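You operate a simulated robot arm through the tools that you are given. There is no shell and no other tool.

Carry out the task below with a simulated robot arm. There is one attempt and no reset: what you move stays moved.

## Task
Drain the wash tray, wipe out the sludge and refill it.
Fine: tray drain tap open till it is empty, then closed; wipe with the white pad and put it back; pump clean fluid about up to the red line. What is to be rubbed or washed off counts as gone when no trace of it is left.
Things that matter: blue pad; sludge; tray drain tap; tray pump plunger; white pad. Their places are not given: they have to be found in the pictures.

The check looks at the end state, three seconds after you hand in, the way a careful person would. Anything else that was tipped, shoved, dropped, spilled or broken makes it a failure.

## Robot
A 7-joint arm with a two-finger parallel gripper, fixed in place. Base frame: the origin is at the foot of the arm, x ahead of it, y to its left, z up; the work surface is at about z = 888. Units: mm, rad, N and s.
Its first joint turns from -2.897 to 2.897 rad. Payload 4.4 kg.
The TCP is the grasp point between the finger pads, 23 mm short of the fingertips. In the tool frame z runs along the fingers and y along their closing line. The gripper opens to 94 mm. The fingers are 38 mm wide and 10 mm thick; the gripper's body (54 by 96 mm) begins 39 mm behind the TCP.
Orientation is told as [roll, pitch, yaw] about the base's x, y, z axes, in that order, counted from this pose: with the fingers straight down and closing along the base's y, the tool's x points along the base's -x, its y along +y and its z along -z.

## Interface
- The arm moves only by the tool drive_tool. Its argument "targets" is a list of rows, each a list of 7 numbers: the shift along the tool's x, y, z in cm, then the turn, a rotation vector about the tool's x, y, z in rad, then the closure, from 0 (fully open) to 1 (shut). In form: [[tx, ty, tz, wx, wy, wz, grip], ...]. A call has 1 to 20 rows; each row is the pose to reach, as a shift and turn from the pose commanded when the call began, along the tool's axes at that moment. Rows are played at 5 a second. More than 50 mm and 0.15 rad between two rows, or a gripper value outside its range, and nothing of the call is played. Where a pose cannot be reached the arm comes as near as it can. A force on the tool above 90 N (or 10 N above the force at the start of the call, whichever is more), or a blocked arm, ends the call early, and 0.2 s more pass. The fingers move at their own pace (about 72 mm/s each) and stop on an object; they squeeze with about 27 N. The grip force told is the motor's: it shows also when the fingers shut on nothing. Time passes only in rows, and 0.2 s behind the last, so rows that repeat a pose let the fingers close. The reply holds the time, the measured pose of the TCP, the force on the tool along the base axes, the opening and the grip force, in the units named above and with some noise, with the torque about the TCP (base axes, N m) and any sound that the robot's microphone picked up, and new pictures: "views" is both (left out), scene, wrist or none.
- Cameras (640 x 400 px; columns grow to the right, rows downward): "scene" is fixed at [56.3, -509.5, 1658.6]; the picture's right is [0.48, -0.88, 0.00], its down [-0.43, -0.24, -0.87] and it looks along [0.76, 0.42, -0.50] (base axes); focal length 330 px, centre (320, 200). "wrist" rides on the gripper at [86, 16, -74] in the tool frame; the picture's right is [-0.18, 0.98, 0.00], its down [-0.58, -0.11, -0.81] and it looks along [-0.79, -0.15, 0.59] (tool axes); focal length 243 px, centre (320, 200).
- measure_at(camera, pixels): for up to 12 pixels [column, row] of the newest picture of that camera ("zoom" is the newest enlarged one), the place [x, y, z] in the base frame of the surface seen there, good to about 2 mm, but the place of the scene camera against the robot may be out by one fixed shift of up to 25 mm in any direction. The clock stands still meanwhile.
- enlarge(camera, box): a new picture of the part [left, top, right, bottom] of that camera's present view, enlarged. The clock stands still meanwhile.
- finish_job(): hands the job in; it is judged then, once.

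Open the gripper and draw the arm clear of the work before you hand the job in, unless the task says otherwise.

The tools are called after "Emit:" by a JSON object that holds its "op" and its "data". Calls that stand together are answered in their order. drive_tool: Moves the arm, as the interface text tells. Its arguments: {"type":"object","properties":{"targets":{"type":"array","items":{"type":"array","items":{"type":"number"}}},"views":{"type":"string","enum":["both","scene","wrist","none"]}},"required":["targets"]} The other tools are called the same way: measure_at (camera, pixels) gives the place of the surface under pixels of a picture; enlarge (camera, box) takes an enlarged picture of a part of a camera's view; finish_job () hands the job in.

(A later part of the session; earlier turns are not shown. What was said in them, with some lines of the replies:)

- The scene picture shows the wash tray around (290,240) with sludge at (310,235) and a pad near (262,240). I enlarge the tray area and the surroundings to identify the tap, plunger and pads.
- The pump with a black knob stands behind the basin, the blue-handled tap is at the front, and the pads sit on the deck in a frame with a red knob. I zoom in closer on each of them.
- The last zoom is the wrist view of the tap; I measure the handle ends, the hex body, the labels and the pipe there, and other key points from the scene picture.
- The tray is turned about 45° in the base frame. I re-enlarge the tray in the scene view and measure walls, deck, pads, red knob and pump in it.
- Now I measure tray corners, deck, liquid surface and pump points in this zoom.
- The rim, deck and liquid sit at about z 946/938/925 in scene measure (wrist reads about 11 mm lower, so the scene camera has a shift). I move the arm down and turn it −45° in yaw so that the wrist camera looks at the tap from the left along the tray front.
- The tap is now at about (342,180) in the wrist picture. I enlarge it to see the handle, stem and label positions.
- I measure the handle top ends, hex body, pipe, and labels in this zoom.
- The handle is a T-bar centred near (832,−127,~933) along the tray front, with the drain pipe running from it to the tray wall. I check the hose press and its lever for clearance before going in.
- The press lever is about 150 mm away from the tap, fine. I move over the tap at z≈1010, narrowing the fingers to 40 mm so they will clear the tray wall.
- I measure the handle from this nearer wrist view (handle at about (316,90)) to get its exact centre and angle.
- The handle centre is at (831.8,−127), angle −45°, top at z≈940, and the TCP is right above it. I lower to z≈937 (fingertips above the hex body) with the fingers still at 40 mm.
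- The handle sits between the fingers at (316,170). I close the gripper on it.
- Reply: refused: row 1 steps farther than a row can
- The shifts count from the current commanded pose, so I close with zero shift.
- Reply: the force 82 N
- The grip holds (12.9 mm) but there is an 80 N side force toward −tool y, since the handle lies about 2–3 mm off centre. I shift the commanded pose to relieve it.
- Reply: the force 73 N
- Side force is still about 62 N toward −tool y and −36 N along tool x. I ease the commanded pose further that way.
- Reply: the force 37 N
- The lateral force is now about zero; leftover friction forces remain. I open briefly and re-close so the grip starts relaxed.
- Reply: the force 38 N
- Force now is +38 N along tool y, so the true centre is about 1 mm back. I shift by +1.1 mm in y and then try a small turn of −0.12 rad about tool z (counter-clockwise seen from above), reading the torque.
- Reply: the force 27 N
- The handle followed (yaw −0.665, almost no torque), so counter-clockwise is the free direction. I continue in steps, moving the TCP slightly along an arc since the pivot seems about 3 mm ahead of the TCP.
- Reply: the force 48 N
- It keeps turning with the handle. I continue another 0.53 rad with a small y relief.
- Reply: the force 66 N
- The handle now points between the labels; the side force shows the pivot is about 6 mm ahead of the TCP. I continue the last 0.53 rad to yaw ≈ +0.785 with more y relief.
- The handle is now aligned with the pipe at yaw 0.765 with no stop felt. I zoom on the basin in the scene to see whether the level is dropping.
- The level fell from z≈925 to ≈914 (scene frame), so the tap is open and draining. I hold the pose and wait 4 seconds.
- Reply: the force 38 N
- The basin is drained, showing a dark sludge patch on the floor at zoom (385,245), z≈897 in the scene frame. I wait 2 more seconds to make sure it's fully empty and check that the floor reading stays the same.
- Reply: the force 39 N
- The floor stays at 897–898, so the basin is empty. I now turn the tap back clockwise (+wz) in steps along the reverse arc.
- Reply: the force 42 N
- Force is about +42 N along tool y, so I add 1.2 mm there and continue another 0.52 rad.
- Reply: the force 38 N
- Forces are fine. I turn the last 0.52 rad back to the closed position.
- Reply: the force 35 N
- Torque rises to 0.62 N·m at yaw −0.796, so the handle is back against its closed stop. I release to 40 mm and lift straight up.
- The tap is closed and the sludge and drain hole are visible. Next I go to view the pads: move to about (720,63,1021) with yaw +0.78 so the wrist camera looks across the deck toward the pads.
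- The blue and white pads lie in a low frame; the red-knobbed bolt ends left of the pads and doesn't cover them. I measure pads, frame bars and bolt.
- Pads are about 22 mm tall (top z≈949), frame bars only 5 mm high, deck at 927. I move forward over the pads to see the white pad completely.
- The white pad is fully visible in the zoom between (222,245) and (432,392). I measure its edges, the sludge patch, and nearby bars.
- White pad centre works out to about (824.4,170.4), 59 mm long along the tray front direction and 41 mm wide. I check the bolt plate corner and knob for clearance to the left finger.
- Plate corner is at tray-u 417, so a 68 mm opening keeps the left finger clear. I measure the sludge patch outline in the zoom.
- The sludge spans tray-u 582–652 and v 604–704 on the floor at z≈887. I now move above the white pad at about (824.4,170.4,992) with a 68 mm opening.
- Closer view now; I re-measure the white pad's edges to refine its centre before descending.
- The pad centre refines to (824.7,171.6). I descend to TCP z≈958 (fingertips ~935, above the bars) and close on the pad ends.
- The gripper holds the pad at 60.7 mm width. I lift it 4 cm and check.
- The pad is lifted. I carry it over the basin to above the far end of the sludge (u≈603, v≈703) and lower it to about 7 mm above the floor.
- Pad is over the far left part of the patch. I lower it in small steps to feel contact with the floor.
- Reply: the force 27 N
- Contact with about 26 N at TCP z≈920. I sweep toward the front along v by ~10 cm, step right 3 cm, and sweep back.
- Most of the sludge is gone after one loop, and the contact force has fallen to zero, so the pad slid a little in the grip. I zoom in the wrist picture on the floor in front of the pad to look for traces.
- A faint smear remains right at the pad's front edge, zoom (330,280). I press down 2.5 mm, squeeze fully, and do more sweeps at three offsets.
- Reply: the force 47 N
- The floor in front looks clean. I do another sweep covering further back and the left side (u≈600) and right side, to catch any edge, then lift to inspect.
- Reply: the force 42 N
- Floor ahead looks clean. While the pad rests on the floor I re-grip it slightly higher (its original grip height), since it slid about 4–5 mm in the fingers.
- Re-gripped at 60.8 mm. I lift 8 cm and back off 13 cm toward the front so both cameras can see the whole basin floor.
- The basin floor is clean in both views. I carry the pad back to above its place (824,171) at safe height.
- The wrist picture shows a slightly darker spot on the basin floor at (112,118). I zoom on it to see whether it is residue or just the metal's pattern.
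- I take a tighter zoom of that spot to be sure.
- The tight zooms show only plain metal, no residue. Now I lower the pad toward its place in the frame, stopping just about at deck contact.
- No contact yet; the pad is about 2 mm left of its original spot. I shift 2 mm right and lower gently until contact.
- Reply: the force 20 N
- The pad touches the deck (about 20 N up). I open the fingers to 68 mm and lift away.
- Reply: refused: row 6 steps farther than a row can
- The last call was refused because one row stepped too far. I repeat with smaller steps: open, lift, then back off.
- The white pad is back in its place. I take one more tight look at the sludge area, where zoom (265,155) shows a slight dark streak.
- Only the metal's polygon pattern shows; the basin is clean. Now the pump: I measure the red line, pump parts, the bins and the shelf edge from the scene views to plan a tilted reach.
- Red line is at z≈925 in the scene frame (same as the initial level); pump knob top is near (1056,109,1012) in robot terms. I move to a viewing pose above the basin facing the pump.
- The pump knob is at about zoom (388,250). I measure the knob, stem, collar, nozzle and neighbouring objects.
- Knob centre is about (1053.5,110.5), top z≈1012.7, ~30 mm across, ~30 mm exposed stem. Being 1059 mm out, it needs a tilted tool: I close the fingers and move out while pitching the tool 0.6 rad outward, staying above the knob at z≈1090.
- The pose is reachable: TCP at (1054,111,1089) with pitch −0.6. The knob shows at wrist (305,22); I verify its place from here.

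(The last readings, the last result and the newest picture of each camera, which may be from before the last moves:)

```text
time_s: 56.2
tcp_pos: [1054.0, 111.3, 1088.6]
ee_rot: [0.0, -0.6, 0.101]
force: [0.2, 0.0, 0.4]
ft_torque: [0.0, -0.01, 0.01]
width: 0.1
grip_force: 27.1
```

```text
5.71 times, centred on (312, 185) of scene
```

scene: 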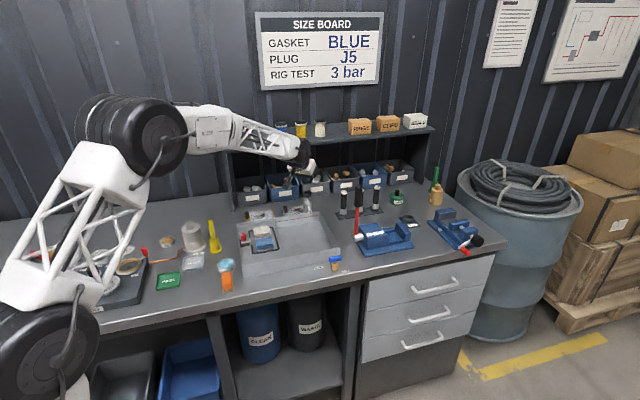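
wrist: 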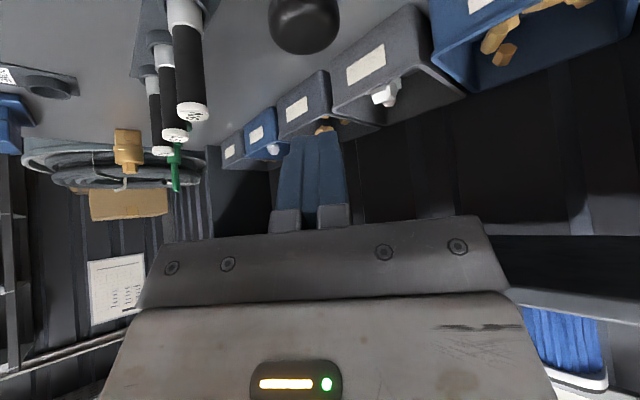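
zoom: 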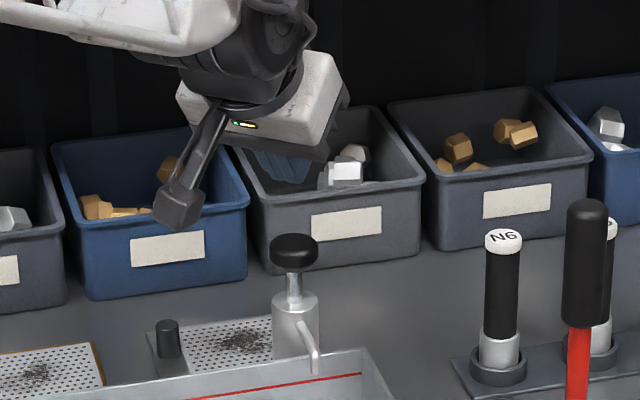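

The knob centre (1053.5,111.5) is right under the fingertips. I descend straight down (base −z is 0.825 z + 0.565 x in tool axes) by 44 mm to just above or touching the knob.

Emit:
{"op": "drive_tool", "data": {"targets": [[1.13, 0, 1.65, 0, 0, 0, 1], [2.26, 0, 3.3, 0, 0, 0, 1], [2.49, 0, 3.63, 0, 0, 0, 1], [2.49, 0, 3.63, 0, 0, 0, 1]], "views": "both"}}

Emit:
{"op": "enlarge", "data": {"camera": "scene", "box": [280, 170, 344, 220]}}

```text
time_s: 57.2
tcp_pos: [1052.0, 110.6, 1045.7]
ee_rot: [0.001, -0.6, 0.101]
force: [0.0, 0.5, 0.0]
ft_torque: [0.0, 0.03, 0.01]
width: 0.1
grip_force: 27.1
```

scene: 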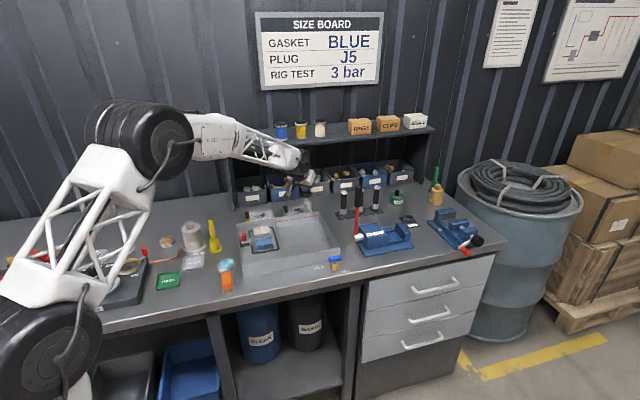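
wrist: 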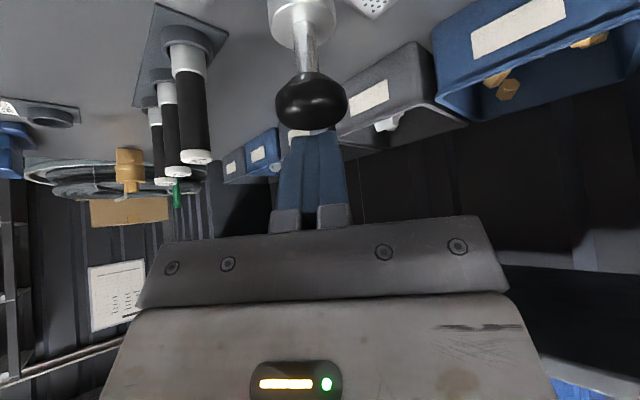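

```text
8.00 times, centred on (312, 195) of scene
```

zoom: 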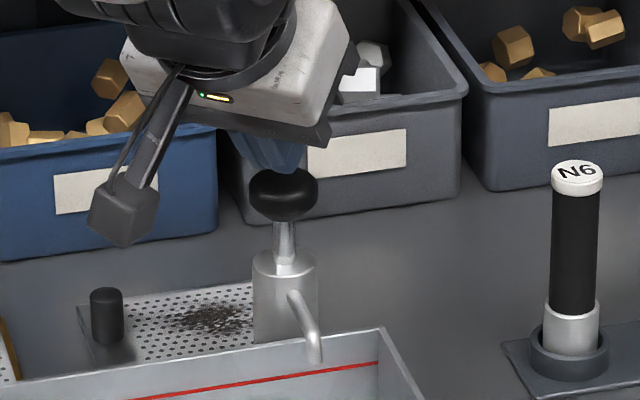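

The fingertips are just above the knob (wrist (312,100)). I press down 18 mm in small rows and read the force.

Emit:
{"op": "drive_tool", "data": {"targets": [[0.34, 0, 0.5, 0, 0, 0, 1], [0.68, 0, 0.99, 0, 0, 0, 1], [1.02, 0, 1.49, 0, 0, 0, 1], [1.02, 0, 1.49, 0, 0, 0, 1]], "views": "both"}}

Emit:
{"op": "enlarge", "data": {"camera": "scene", "box": [264, 170, 344, 250]}}

```text
time_s: 58.2
tcp_pos: [1051.8, 111.1, 1026.0]
ee_rot: [-0.001, -0.601, 0.102]
force: [1.5, -1.5, 8.4]
ft_torque: [-0.03, -0.06, -0.01]
width: 0.0
grip_force: 27.2
```

scene: 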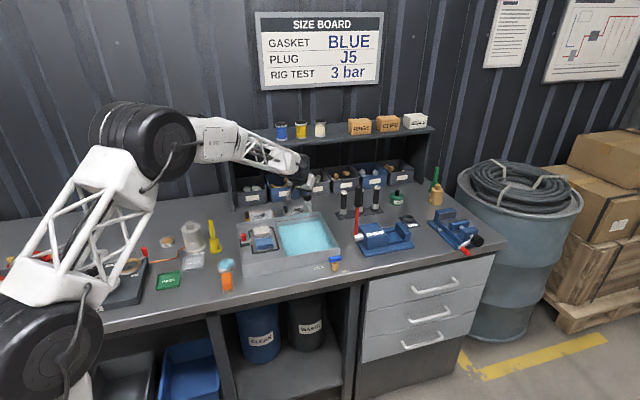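
wrist: 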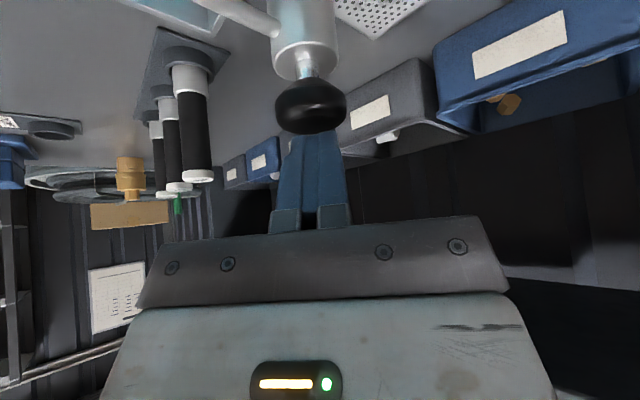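

```text
5.00 times, centred on (304, 210) of scene
```

zoom: 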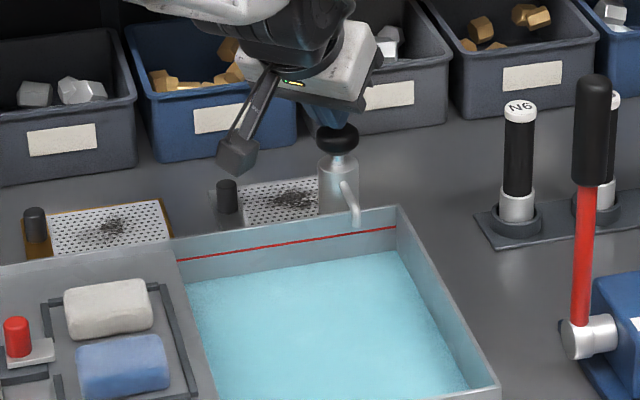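

Clean light-blue fluid is coming in; the plunger resists with only 8 N. I measure the level against the red line.

Emit:
{"op": "measure_at", "data": {"camera": "zoom", "pixels": [[300, 320], [250, 290], [380, 300], [320, 370], [285, 240], [200, 280], [370, 233], [400, 250]]}}

```text
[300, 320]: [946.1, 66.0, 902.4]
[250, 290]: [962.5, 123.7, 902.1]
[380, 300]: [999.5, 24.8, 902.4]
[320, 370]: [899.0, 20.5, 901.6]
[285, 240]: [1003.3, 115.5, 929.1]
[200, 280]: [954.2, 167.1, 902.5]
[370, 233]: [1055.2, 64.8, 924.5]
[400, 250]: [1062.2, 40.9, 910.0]
```

The level is at ≈902 (floor 897.5, red line ≈925). I hold the plunger there for 0.6 s to learn whether fluid flows while it is held or only per stroke.

Emit:
{"op": "drive_tool", "data": {"targets": [[0, 0, 0, 0, 0, 0, 1], [0, 0, 0, 0, 0, 0, 1]], "views": "scene"}}

Emit:
{"op": "measure_at", "data": {"camera": "scene", "pixels": [[303, 232], [294, 227], [319, 228], [308, 242]]}}

```text
time_s: 58.8
tcp_pos: [1051.4, 111.7, 1026.6]
ee_rot: [-0.001, -0.601, 0.1]
force: [2.5, -1.2, 7.3]
ft_torque: [-0.02, -0.11, -0.02]
width: 0.1
grip_force: 26.7
```

scene: 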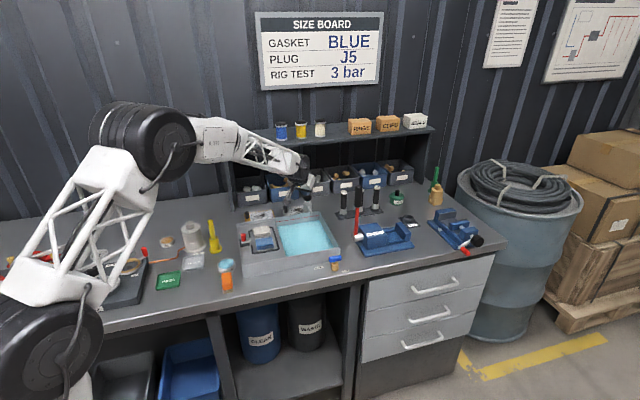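

```text
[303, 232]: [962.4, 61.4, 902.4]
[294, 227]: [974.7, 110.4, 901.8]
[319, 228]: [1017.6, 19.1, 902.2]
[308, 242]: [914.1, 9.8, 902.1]
```

The level doesn't change while holding, so fluid comes with plunger travel. I press a further 10 mm in small rows.

Emit:
{"op": "drive_tool", "data": {"targets": [[0.28, 0, 0.41, 0, 0, 0, 1], [0.565, 0, 0.825, 0, 0, 0, 1], [0.565, 0, 0.825, 0, 0, 0, 1]], "views": "both"}}

Emit:
{"op": "measure_at", "data": {"camera": "scene", "pixels": [[303, 232], [294, 227], [319, 228], [308, 242]]}}

```text
time_s: 59.6
tcp_pos: [1050.8, 110.2, 1020.2]
ee_rot: [-0.001, -0.603, 0.099]
force: [-4.6, -6.1, 33.7]
ft_torque: [-0.16, 0.2, -0.01]
width: 0.0
grip_force: 26.9
```

scene: 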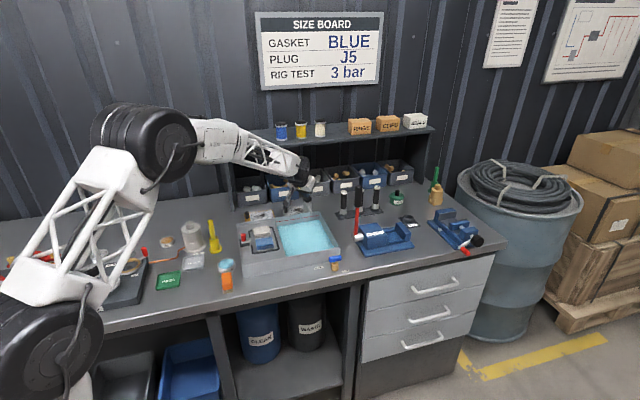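
wrist: 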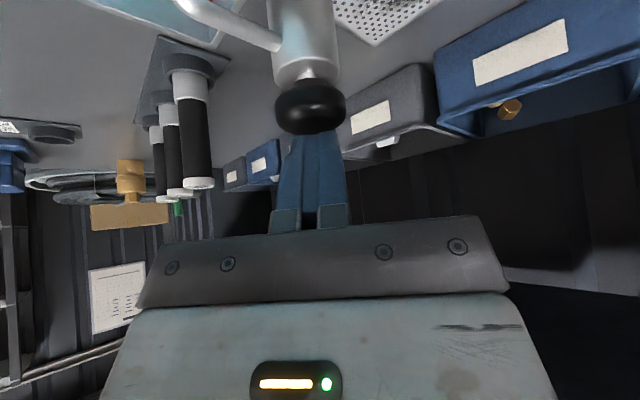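

```text
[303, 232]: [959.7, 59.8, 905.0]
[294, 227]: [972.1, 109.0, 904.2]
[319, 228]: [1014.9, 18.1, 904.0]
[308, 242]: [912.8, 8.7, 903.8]
```

The plunger bottomed (34 N at z≈1020), level ≈904, i.e. about 6.5 mm per full stroke. I raise back 30 mm and check that the knob springs back.

Emit:
{"op": "drive_tool", "data": {"targets": [[-0.57, 0, -0.83, 0, 0, 0, 1], [-1.13, 0, -1.65, 0, 0, 0, 1], [-1.7, 0, -2.48, 0, 0, 0, 1], [-1.7, 0, -2.48, 0, 0, 0, 1]], "views": "both"}}

Emit:
{"op": "measure_at", "data": {"camera": "scene", "pixels": [[303, 232], [294, 227], [319, 228], [308, 242], [308, 195], [295, 240]]}}

```text
time_s: 60.6
tcp_pos: [1051.6, 110.5, 1046.4]
ee_rot: [0.003, -0.598, 0.102]
force: [-1.0, -0.3, -0.4]
ft_torque: [0.01, 0.0, 0.01]
width: 0.0
grip_force: 27.1
```

scene: 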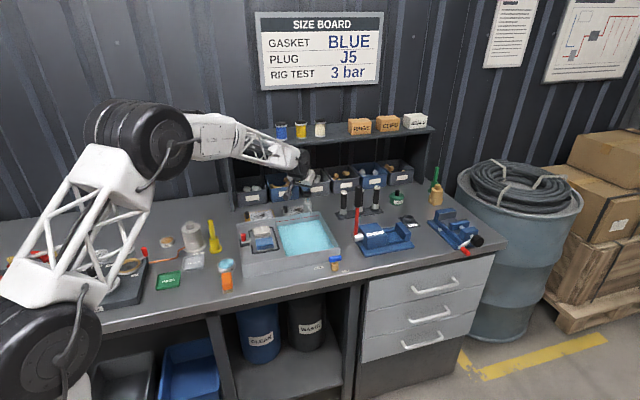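
wrist: 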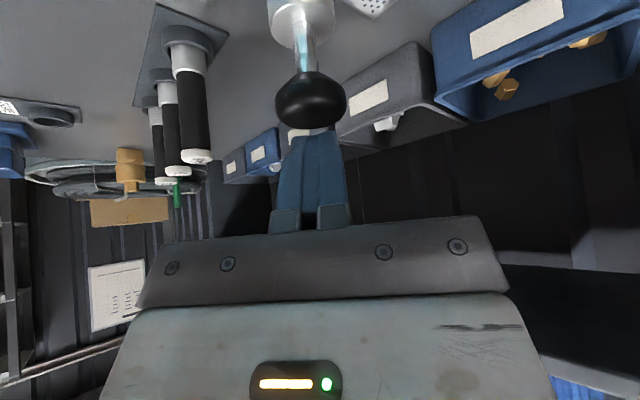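

```text
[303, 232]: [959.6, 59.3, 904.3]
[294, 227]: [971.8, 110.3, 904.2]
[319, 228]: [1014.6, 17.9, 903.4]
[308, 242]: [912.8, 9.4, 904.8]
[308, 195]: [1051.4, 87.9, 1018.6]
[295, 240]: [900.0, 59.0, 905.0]
```

The plunger sprang back up and the level stays ≈904.3. I do a second full stroke (down ~27 mm, hold, up).

Emit:
{"op": "drive_tool", "data": {"targets": [[0.57, 0, 0.83, 0, 0, 0, 1], [1.13, 0, 1.65, 0, 0, 0, 1], [1.6, 0, 2.33, 0, 0, 0, 1], [1.65, 0, 2.41, 0, 0, 0, 1], [1.65, 0, 2.41, 0, 0, 0, 1], [1.13, 0, 1.65, 0, 0, 0, 1], [0.57, 0, 0.83, 0, 0, 0, 1], [0, 0, 0, 0, 0, 0, 1], [0, 0, 0, 0, 0, 0, 1]], "views": "both"}}

Emit:
{"op": "measure_at", "data": {"camera": "scene", "pixels": [[303, 232], [294, 227], [319, 228], [308, 242], [295, 240], [310, 236]]}}

```text
time_s: 62.6
tcp_pos: [1050.5, 110.1, 1046.0]
ee_rot: [0.001, -0.598, 0.102]
force: [0.7, 0.1, 0.1]
ft_torque: [-0.01, 0.02, 0.03]
width: 0.1
grip_force: 27.2
```

scene: 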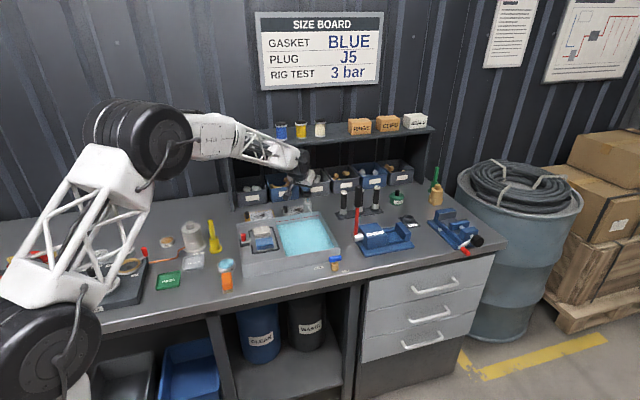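
wrist: 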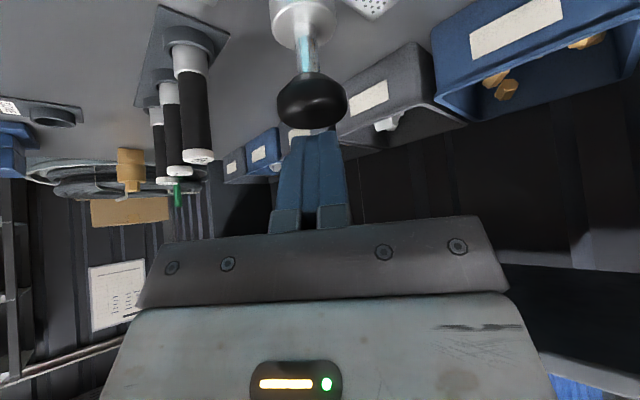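

```text
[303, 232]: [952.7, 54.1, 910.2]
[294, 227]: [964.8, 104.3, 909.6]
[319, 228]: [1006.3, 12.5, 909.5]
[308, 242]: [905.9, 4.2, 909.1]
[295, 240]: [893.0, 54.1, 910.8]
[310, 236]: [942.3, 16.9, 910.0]
```

Level is now ≈910 (+5.7). I do a third full stroke.

Emit:
{"op": "drive_tool", "data": {"targets": [[0.57, 0, 0.83, 0, 0, 0, 1], [1.13, 0, 1.65, 0, 0, 0, 1], [1.6, 0, 2.33, 0, 0, 0, 1], [1.65, 0, 2.41, 0, 0, 0, 1], [1.65, 0, 2.41, 0, 0, 0, 1], [1.13, 0, 1.65, 0, 0, 0, 1], [0.57, 0, 0.83, 0, 0, 0, 1], [0, 0, 0, 0, 0, 0, 1], [0, 0, 0, 0, 0, 0, 1]], "views": "scene"}}

Emit:
{"op": "measure_at", "data": {"camera": "scene", "pixels": [[303, 232], [294, 227], [319, 228], [308, 242], [295, 240], [310, 236]]}}

Emit:
{"op": "enlarge", "data": {"camera": "scene", "box": [260, 190, 356, 260]}}

```text
time_s: 64.6
tcp_pos: [1051.7, 110.4, 1047.1]
ee_rot: [-0.001, -0.599, 0.101]
force: [0.4, -0.1, -0.6]
ft_torque: [0.03, 0.05, 0.01]
width: 0.1
grip_force: 27.1
```

scene: 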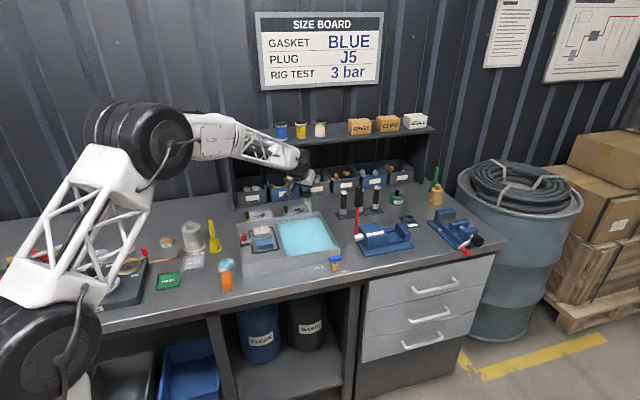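

```text
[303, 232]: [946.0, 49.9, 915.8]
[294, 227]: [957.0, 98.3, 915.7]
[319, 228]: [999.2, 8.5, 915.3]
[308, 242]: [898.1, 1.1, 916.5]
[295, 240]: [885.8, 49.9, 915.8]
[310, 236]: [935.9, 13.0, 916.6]
```

```text
5.71 times, centred on (308, 225) of scene
```

zoom: 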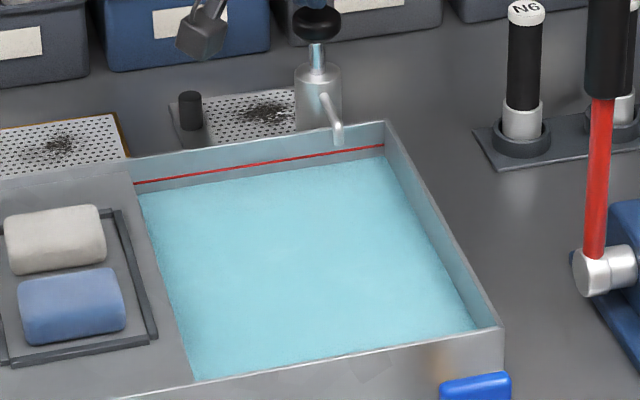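

Level is ≈916; the red line is still visible above it. I do a fourth full stroke.

Emit:
{"op": "drive_tool", "data": {"targets": [[0.57, 0, 0.83, 0, 0, 0, 1], [1.13, 0, 1.65, 0, 0, 0, 1], [1.6, 0, 2.33, 0, 0, 0, 1], [1.65, 0, 2.41, 0, 0, 0, 1], [1.65, 0, 2.41, 0, 0, 0, 1], [1.13, 0, 1.65, 0, 0, 0, 1], [0.57, 0, 0.83, 0, 0, 0, 1], [0, 0, 0, 0, 0, 0, 1], [0, 0, 0, 0, 0, 0, 1]], "views": "scene"}}

Emit:
{"op": "measure_at", "data": {"camera": "scene", "pixels": [[303, 232], [294, 227], [319, 228], [308, 242], [295, 240], [310, 236]]}}

Emit:
{"op": "enlarge", "data": {"camera": "scene", "box": [276, 200, 340, 240]}}

```text
time_s: 66.6
tcp_pos: [1050.7, 111.2, 1045.8]
ee_rot: [0.0, -0.597, 0.101]
force: [-0.3, 0.7, 0.3]
ft_torque: [0.03, 0.0, -0.01]
width: 0.0
grip_force: 27.1
```

scene: 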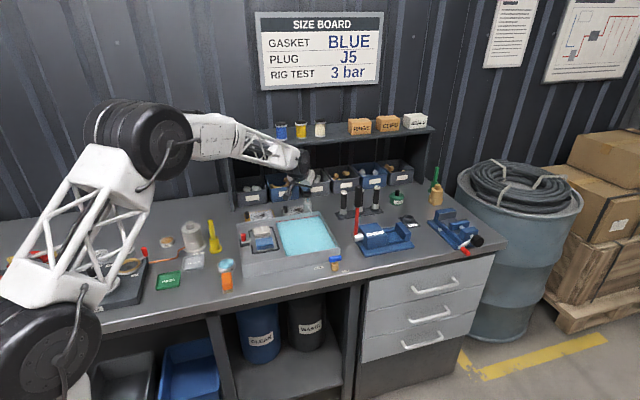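

```text
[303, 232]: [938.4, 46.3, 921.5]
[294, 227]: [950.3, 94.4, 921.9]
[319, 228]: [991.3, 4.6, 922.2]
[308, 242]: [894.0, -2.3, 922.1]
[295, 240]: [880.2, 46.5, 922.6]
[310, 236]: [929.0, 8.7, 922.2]
```

```text
10.00 times, centred on (308, 220) of scene
```

zoom: 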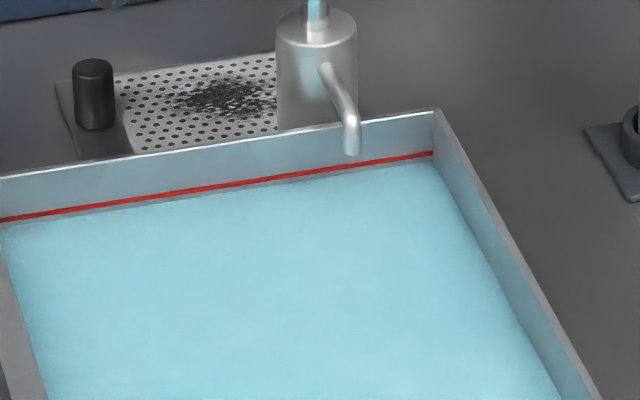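

Level is ≈922, just a little below the red line. I measure the line itself in this zoom to decide on the final partial stroke.

Emit:
{"op": "measure_at", "data": {"camera": "zoom", "pixels": [[100, 205], [180, 192], [250, 182], [320, 171], [400, 157], [140, 199], [150, 207], [250, 191]]}}

```text
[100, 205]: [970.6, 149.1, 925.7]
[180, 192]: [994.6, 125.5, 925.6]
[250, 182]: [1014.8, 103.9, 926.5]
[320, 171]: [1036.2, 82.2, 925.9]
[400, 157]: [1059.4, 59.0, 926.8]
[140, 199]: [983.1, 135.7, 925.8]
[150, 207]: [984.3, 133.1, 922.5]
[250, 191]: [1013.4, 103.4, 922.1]
```

The line is at ≈925.9 and the level at 922.1, so about 0.63 of a stroke is missing. I do a partial press of 17 mm (first 18 mm press gave ≈4.3 mm) and release.

Emit:
{"op": "drive_tool", "data": {"targets": [[0.34, 0, 0.5, 0, 0, 0, 1], [0.68, 0, 0.99, 0, 0, 0, 1], [0.96, 0, 1.4, 0, 0, 0, 1], [0.96, 0, 1.4, 0, 0, 0, 1], [0.57, 0, 0.83, 0, 0, 0, 1], [0, 0, 0, 0, 0, 0, 1], [-0.3, 0, -0.44, 0, 0, 0, 1], [-0.3, 0, -0.44, 0, 0, 0, 1]], "views": "both"}}

Emit:
{"op": "measure_at", "data": {"camera": "scene", "pixels": [[303, 232], [294, 227], [319, 228], [308, 242], [295, 240], [310, 236]]}}

Emit:
{"op": "enlarge", "data": {"camera": "scene", "box": [276, 200, 340, 240]}}

```text
time_s: 68.4
tcp_pos: [1051.1, 112.0, 1052.1]
ee_rot: [-0.001, -0.599, 0.102]
force: [0.2, -0.6, 0.5]
ft_torque: [0.01, -0.05, 0.0]
width: 0.1
grip_force: 26.5
```

scene: 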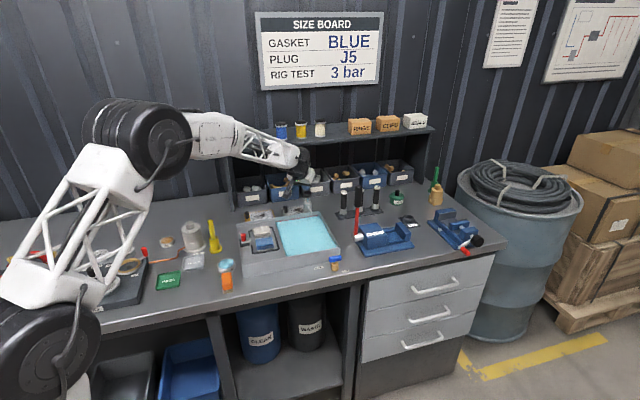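
wrist: 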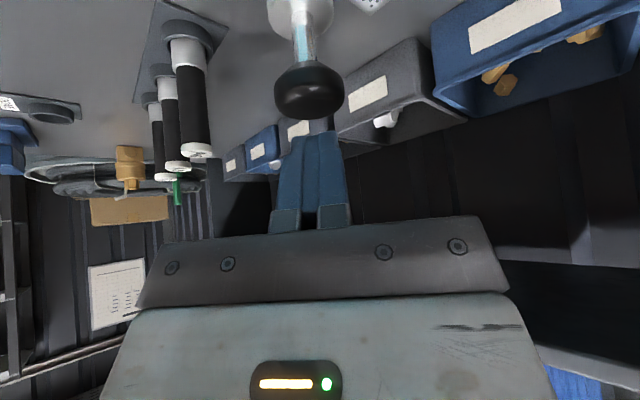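

```text
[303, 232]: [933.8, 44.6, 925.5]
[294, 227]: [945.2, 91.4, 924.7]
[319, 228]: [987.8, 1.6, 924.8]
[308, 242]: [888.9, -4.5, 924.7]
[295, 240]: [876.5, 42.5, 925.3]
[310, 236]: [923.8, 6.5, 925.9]
```

```text
10.00 times, centred on (308, 220) of scene
```

zoom: 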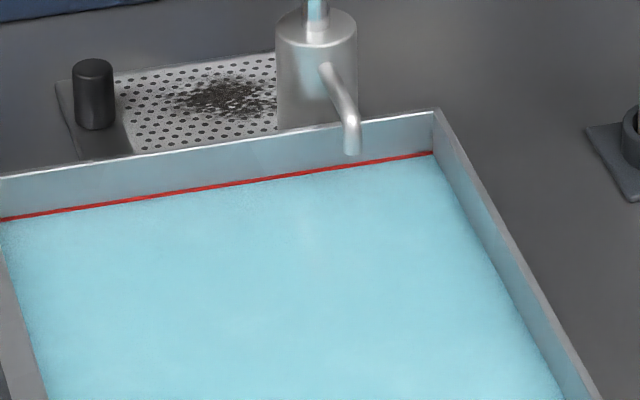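

The fluid surface now meets the red line (≈925.2 vs ≈925.9). I raise the arm straight up 10 cm off the pump.

Emit:
{"op": "drive_tool", "data": {"targets": [[-2.26, 0, -3.3, 0, 0, 0, 1], [-4.52, 0, -6.6, 0, 0, 0, 1], [-6.2, 0, -9.1, 0, 0, 0, 1], [-6.2, 0, -9.1, 0, 0, 0, 1]], "views": "none"}}

```text
time_s: 69.4
tcp_pos: [1053.3, 111.8, 1162.6]
ee_rot: [0.0, -0.6, 0.102]
force: [0.6, -0.6, 0.5]
ft_torque: [0.0, 0.0, 0.03]
width: 0.2
grip_force: 27.0
```

Clear of the pump. I retract inward and up, un-tilting the tool and opening the gripper.

Emit:
{"op": "drive_tool", "data": {"targets": [[2.7, 0, -3.45, 0, 0.1, 0, 1], [5.4, 0, -6.9, 0, 0.2, 0, 1], [8.05, 0, -10.35, 0, 0.3, 0, 0.6], [10.7, 0, -13.8, 0, 0.4, 0, 0.3], [13.4, 0, -17.2, 0, 0.5, 0, 0], [16.1, 0, -20.7, 0, 0.6, 0, 0], [16.1, 0, -20.7, 0, 0.6, 0, 0]], "views": "both"}}

Emit:
{"op": "enlarge", "data": {"camera": "scene", "box": [220, 180, 380, 290]}}

Emit:
{"op": "measure_at", "data": {"camera": "scene", "pixels": [[303, 232], [294, 227], [319, 228], [308, 242], [295, 240], [310, 236]]}}

```text
time_s: 71.0
tcp_pos: [803.5, 86.0, 1242.8]
ee_rot: [0.001, 0.002, 0.1]
force: [-0.3, 1.1, 0.1]
ft_torque: [0.01, -0.01, 0.0]
width: 93.9
grip_force: 0.0
```

scene: 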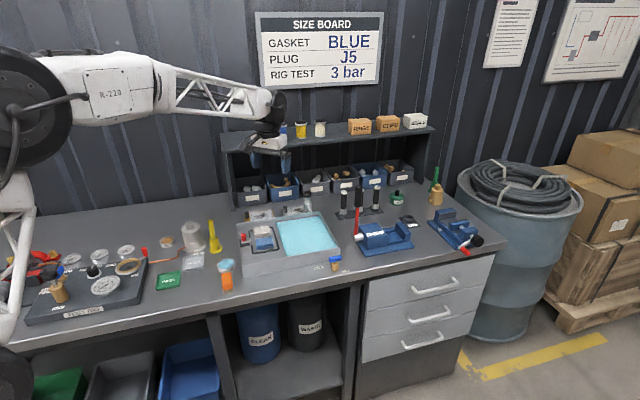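
wrist: 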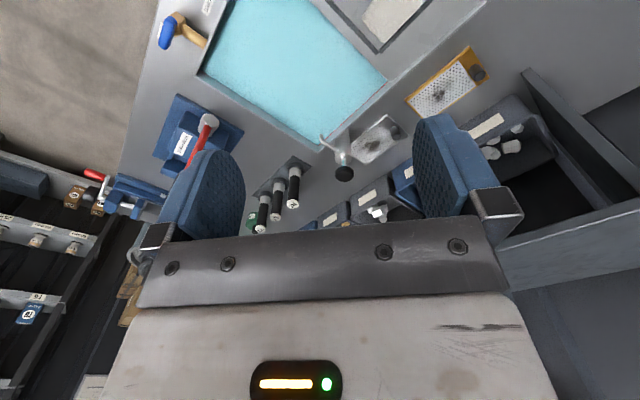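

```text
3.64 times, centred on (300, 235) of scene
```

zoom: 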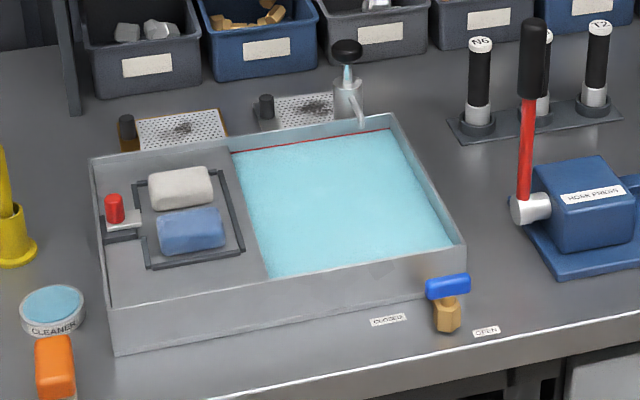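

```text
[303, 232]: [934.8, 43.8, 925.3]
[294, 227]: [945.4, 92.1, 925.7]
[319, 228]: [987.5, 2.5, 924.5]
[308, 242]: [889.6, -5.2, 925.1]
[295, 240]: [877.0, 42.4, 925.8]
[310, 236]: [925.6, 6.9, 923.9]
```

Level is steady at ≈925, pads are in the frame, the tap handle lies in the closed direction and nothing else was disturbed. I draw the arm further back and re-check the level for any leak.

Emit:
{"op": "drive_tool", "data": {"targets": [[4, -1, -1, 0, 0, 0, 0], [8, -2, -2, 0, 0, 0, 0], [12, -3, -3, 0, 0, 0, 0], [16, -4, -4, 0, 0, 0, 0], [18, -5, -5, 0, 0, 0, 0], [18, -5, -5, 0, 0, 0, 0], [18, -5, -5, 0, 0, 0, 0], [18, -5, -5, 0, 0, 0, 0], [18, -5, -5, 0, 0, 0, 0], [18, -5, -5, 0, 0, 0, 0], [18, -5, -5, 0, 0, 0, 0], [18, -5, -5, 0, 0, 0, 0], [18, -5, -5, 0, 0, 0, 0], [18, -5, -5, 0, 0, 0, 0]], "views": "both"}}

Emit:
{"op": "measure_at", "data": {"camera": "scene", "pixels": [[303, 232], [294, 227], [319, 228], [308, 242], [295, 240], [310, 236]]}}

Emit:
{"op": "enlarge", "data": {"camera": "scene", "box": [228, 200, 356, 280]}}

Emit:
{"op": "enlarge", "data": {"camera": "scene", "box": [310, 248, 358, 278]}}

```text
time_s: 74.0
tcp_pos: [628.0, 18.8, 1292.0]
ee_rot: [-0.001, 0.001, 0.1]
force: [0.1, 0.3, 0.8]
ft_torque: [0.01, -0.02, -0.01]
width: 94.0
grip_force: 0.0
```

scene: 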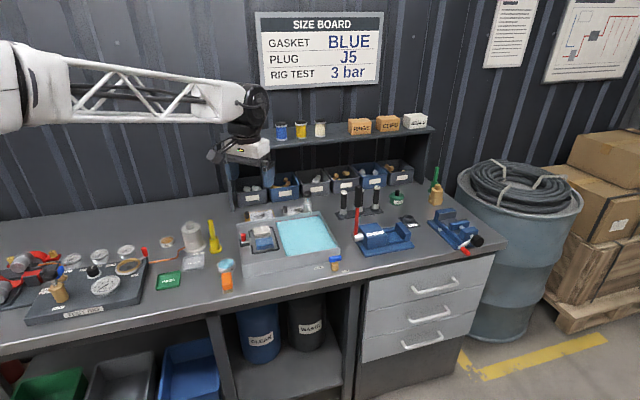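
wrist: 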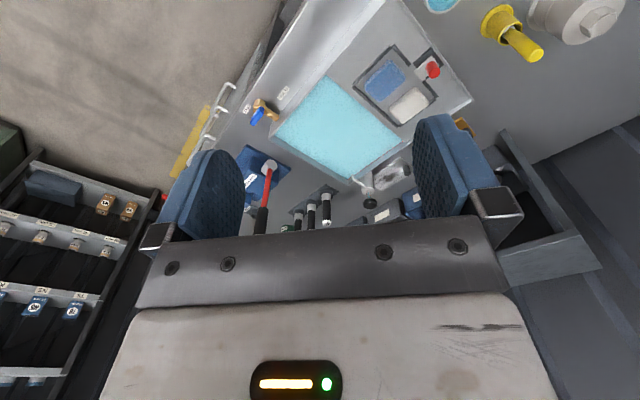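

```text
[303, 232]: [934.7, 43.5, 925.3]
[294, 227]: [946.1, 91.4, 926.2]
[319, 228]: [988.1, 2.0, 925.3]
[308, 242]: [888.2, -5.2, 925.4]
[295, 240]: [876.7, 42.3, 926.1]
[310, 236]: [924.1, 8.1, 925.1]
```

```text
5.00 times, centred on (292, 240) of scene
```

zoom: 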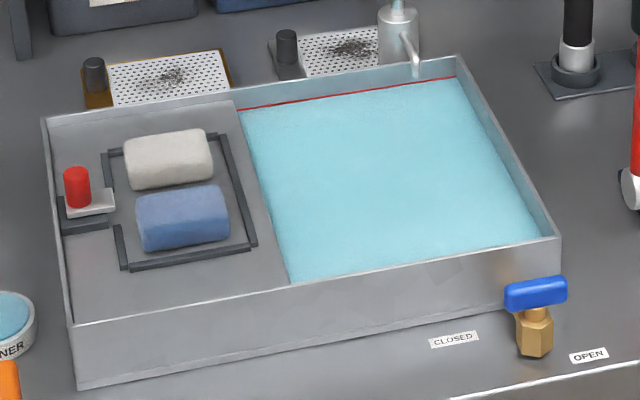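

```text
13.33 times, centred on (334, 263) of scene
```

zoom: 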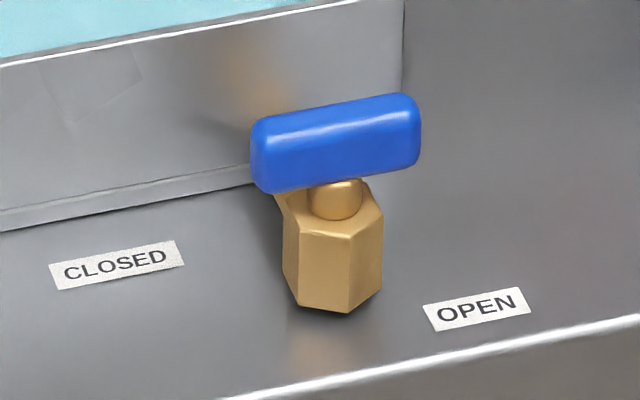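

The level holds at the red line (≈925.5), the tap is back in its original closed position, the white pad is in its frame beside the untouched blue pad, and the arm is clear with the gripper open. I hand the job in.

Emit:
{"op": "finish_job", "data": {}}

```text
The job is handed in.
```

I drained the wash tray, wiped out the sludge and refilled it with clean fluid to the red line. I've handed the job in.

- **Drain:** I opened the tap until the basin was empty, then turned it back against its closed stop. The fluid level stayed steady after the refill, so the tap isn't leaking.
- **Wipe:** I cleaned the basin floor with the white pad. Close-up pictures afterwards showed only bare metal. The pad is back in its frame within a few millimetres of where it was, and I didn't touch the blue pad.
- **Refill:** It took four full pump strokes and one partial one. By the scene camera, the surface is at about z = 925.5 and the red line at about 925.9.

As far as the pictures show, nothing else was moved or spilled. The gripper is open and the arm is drawn clear.
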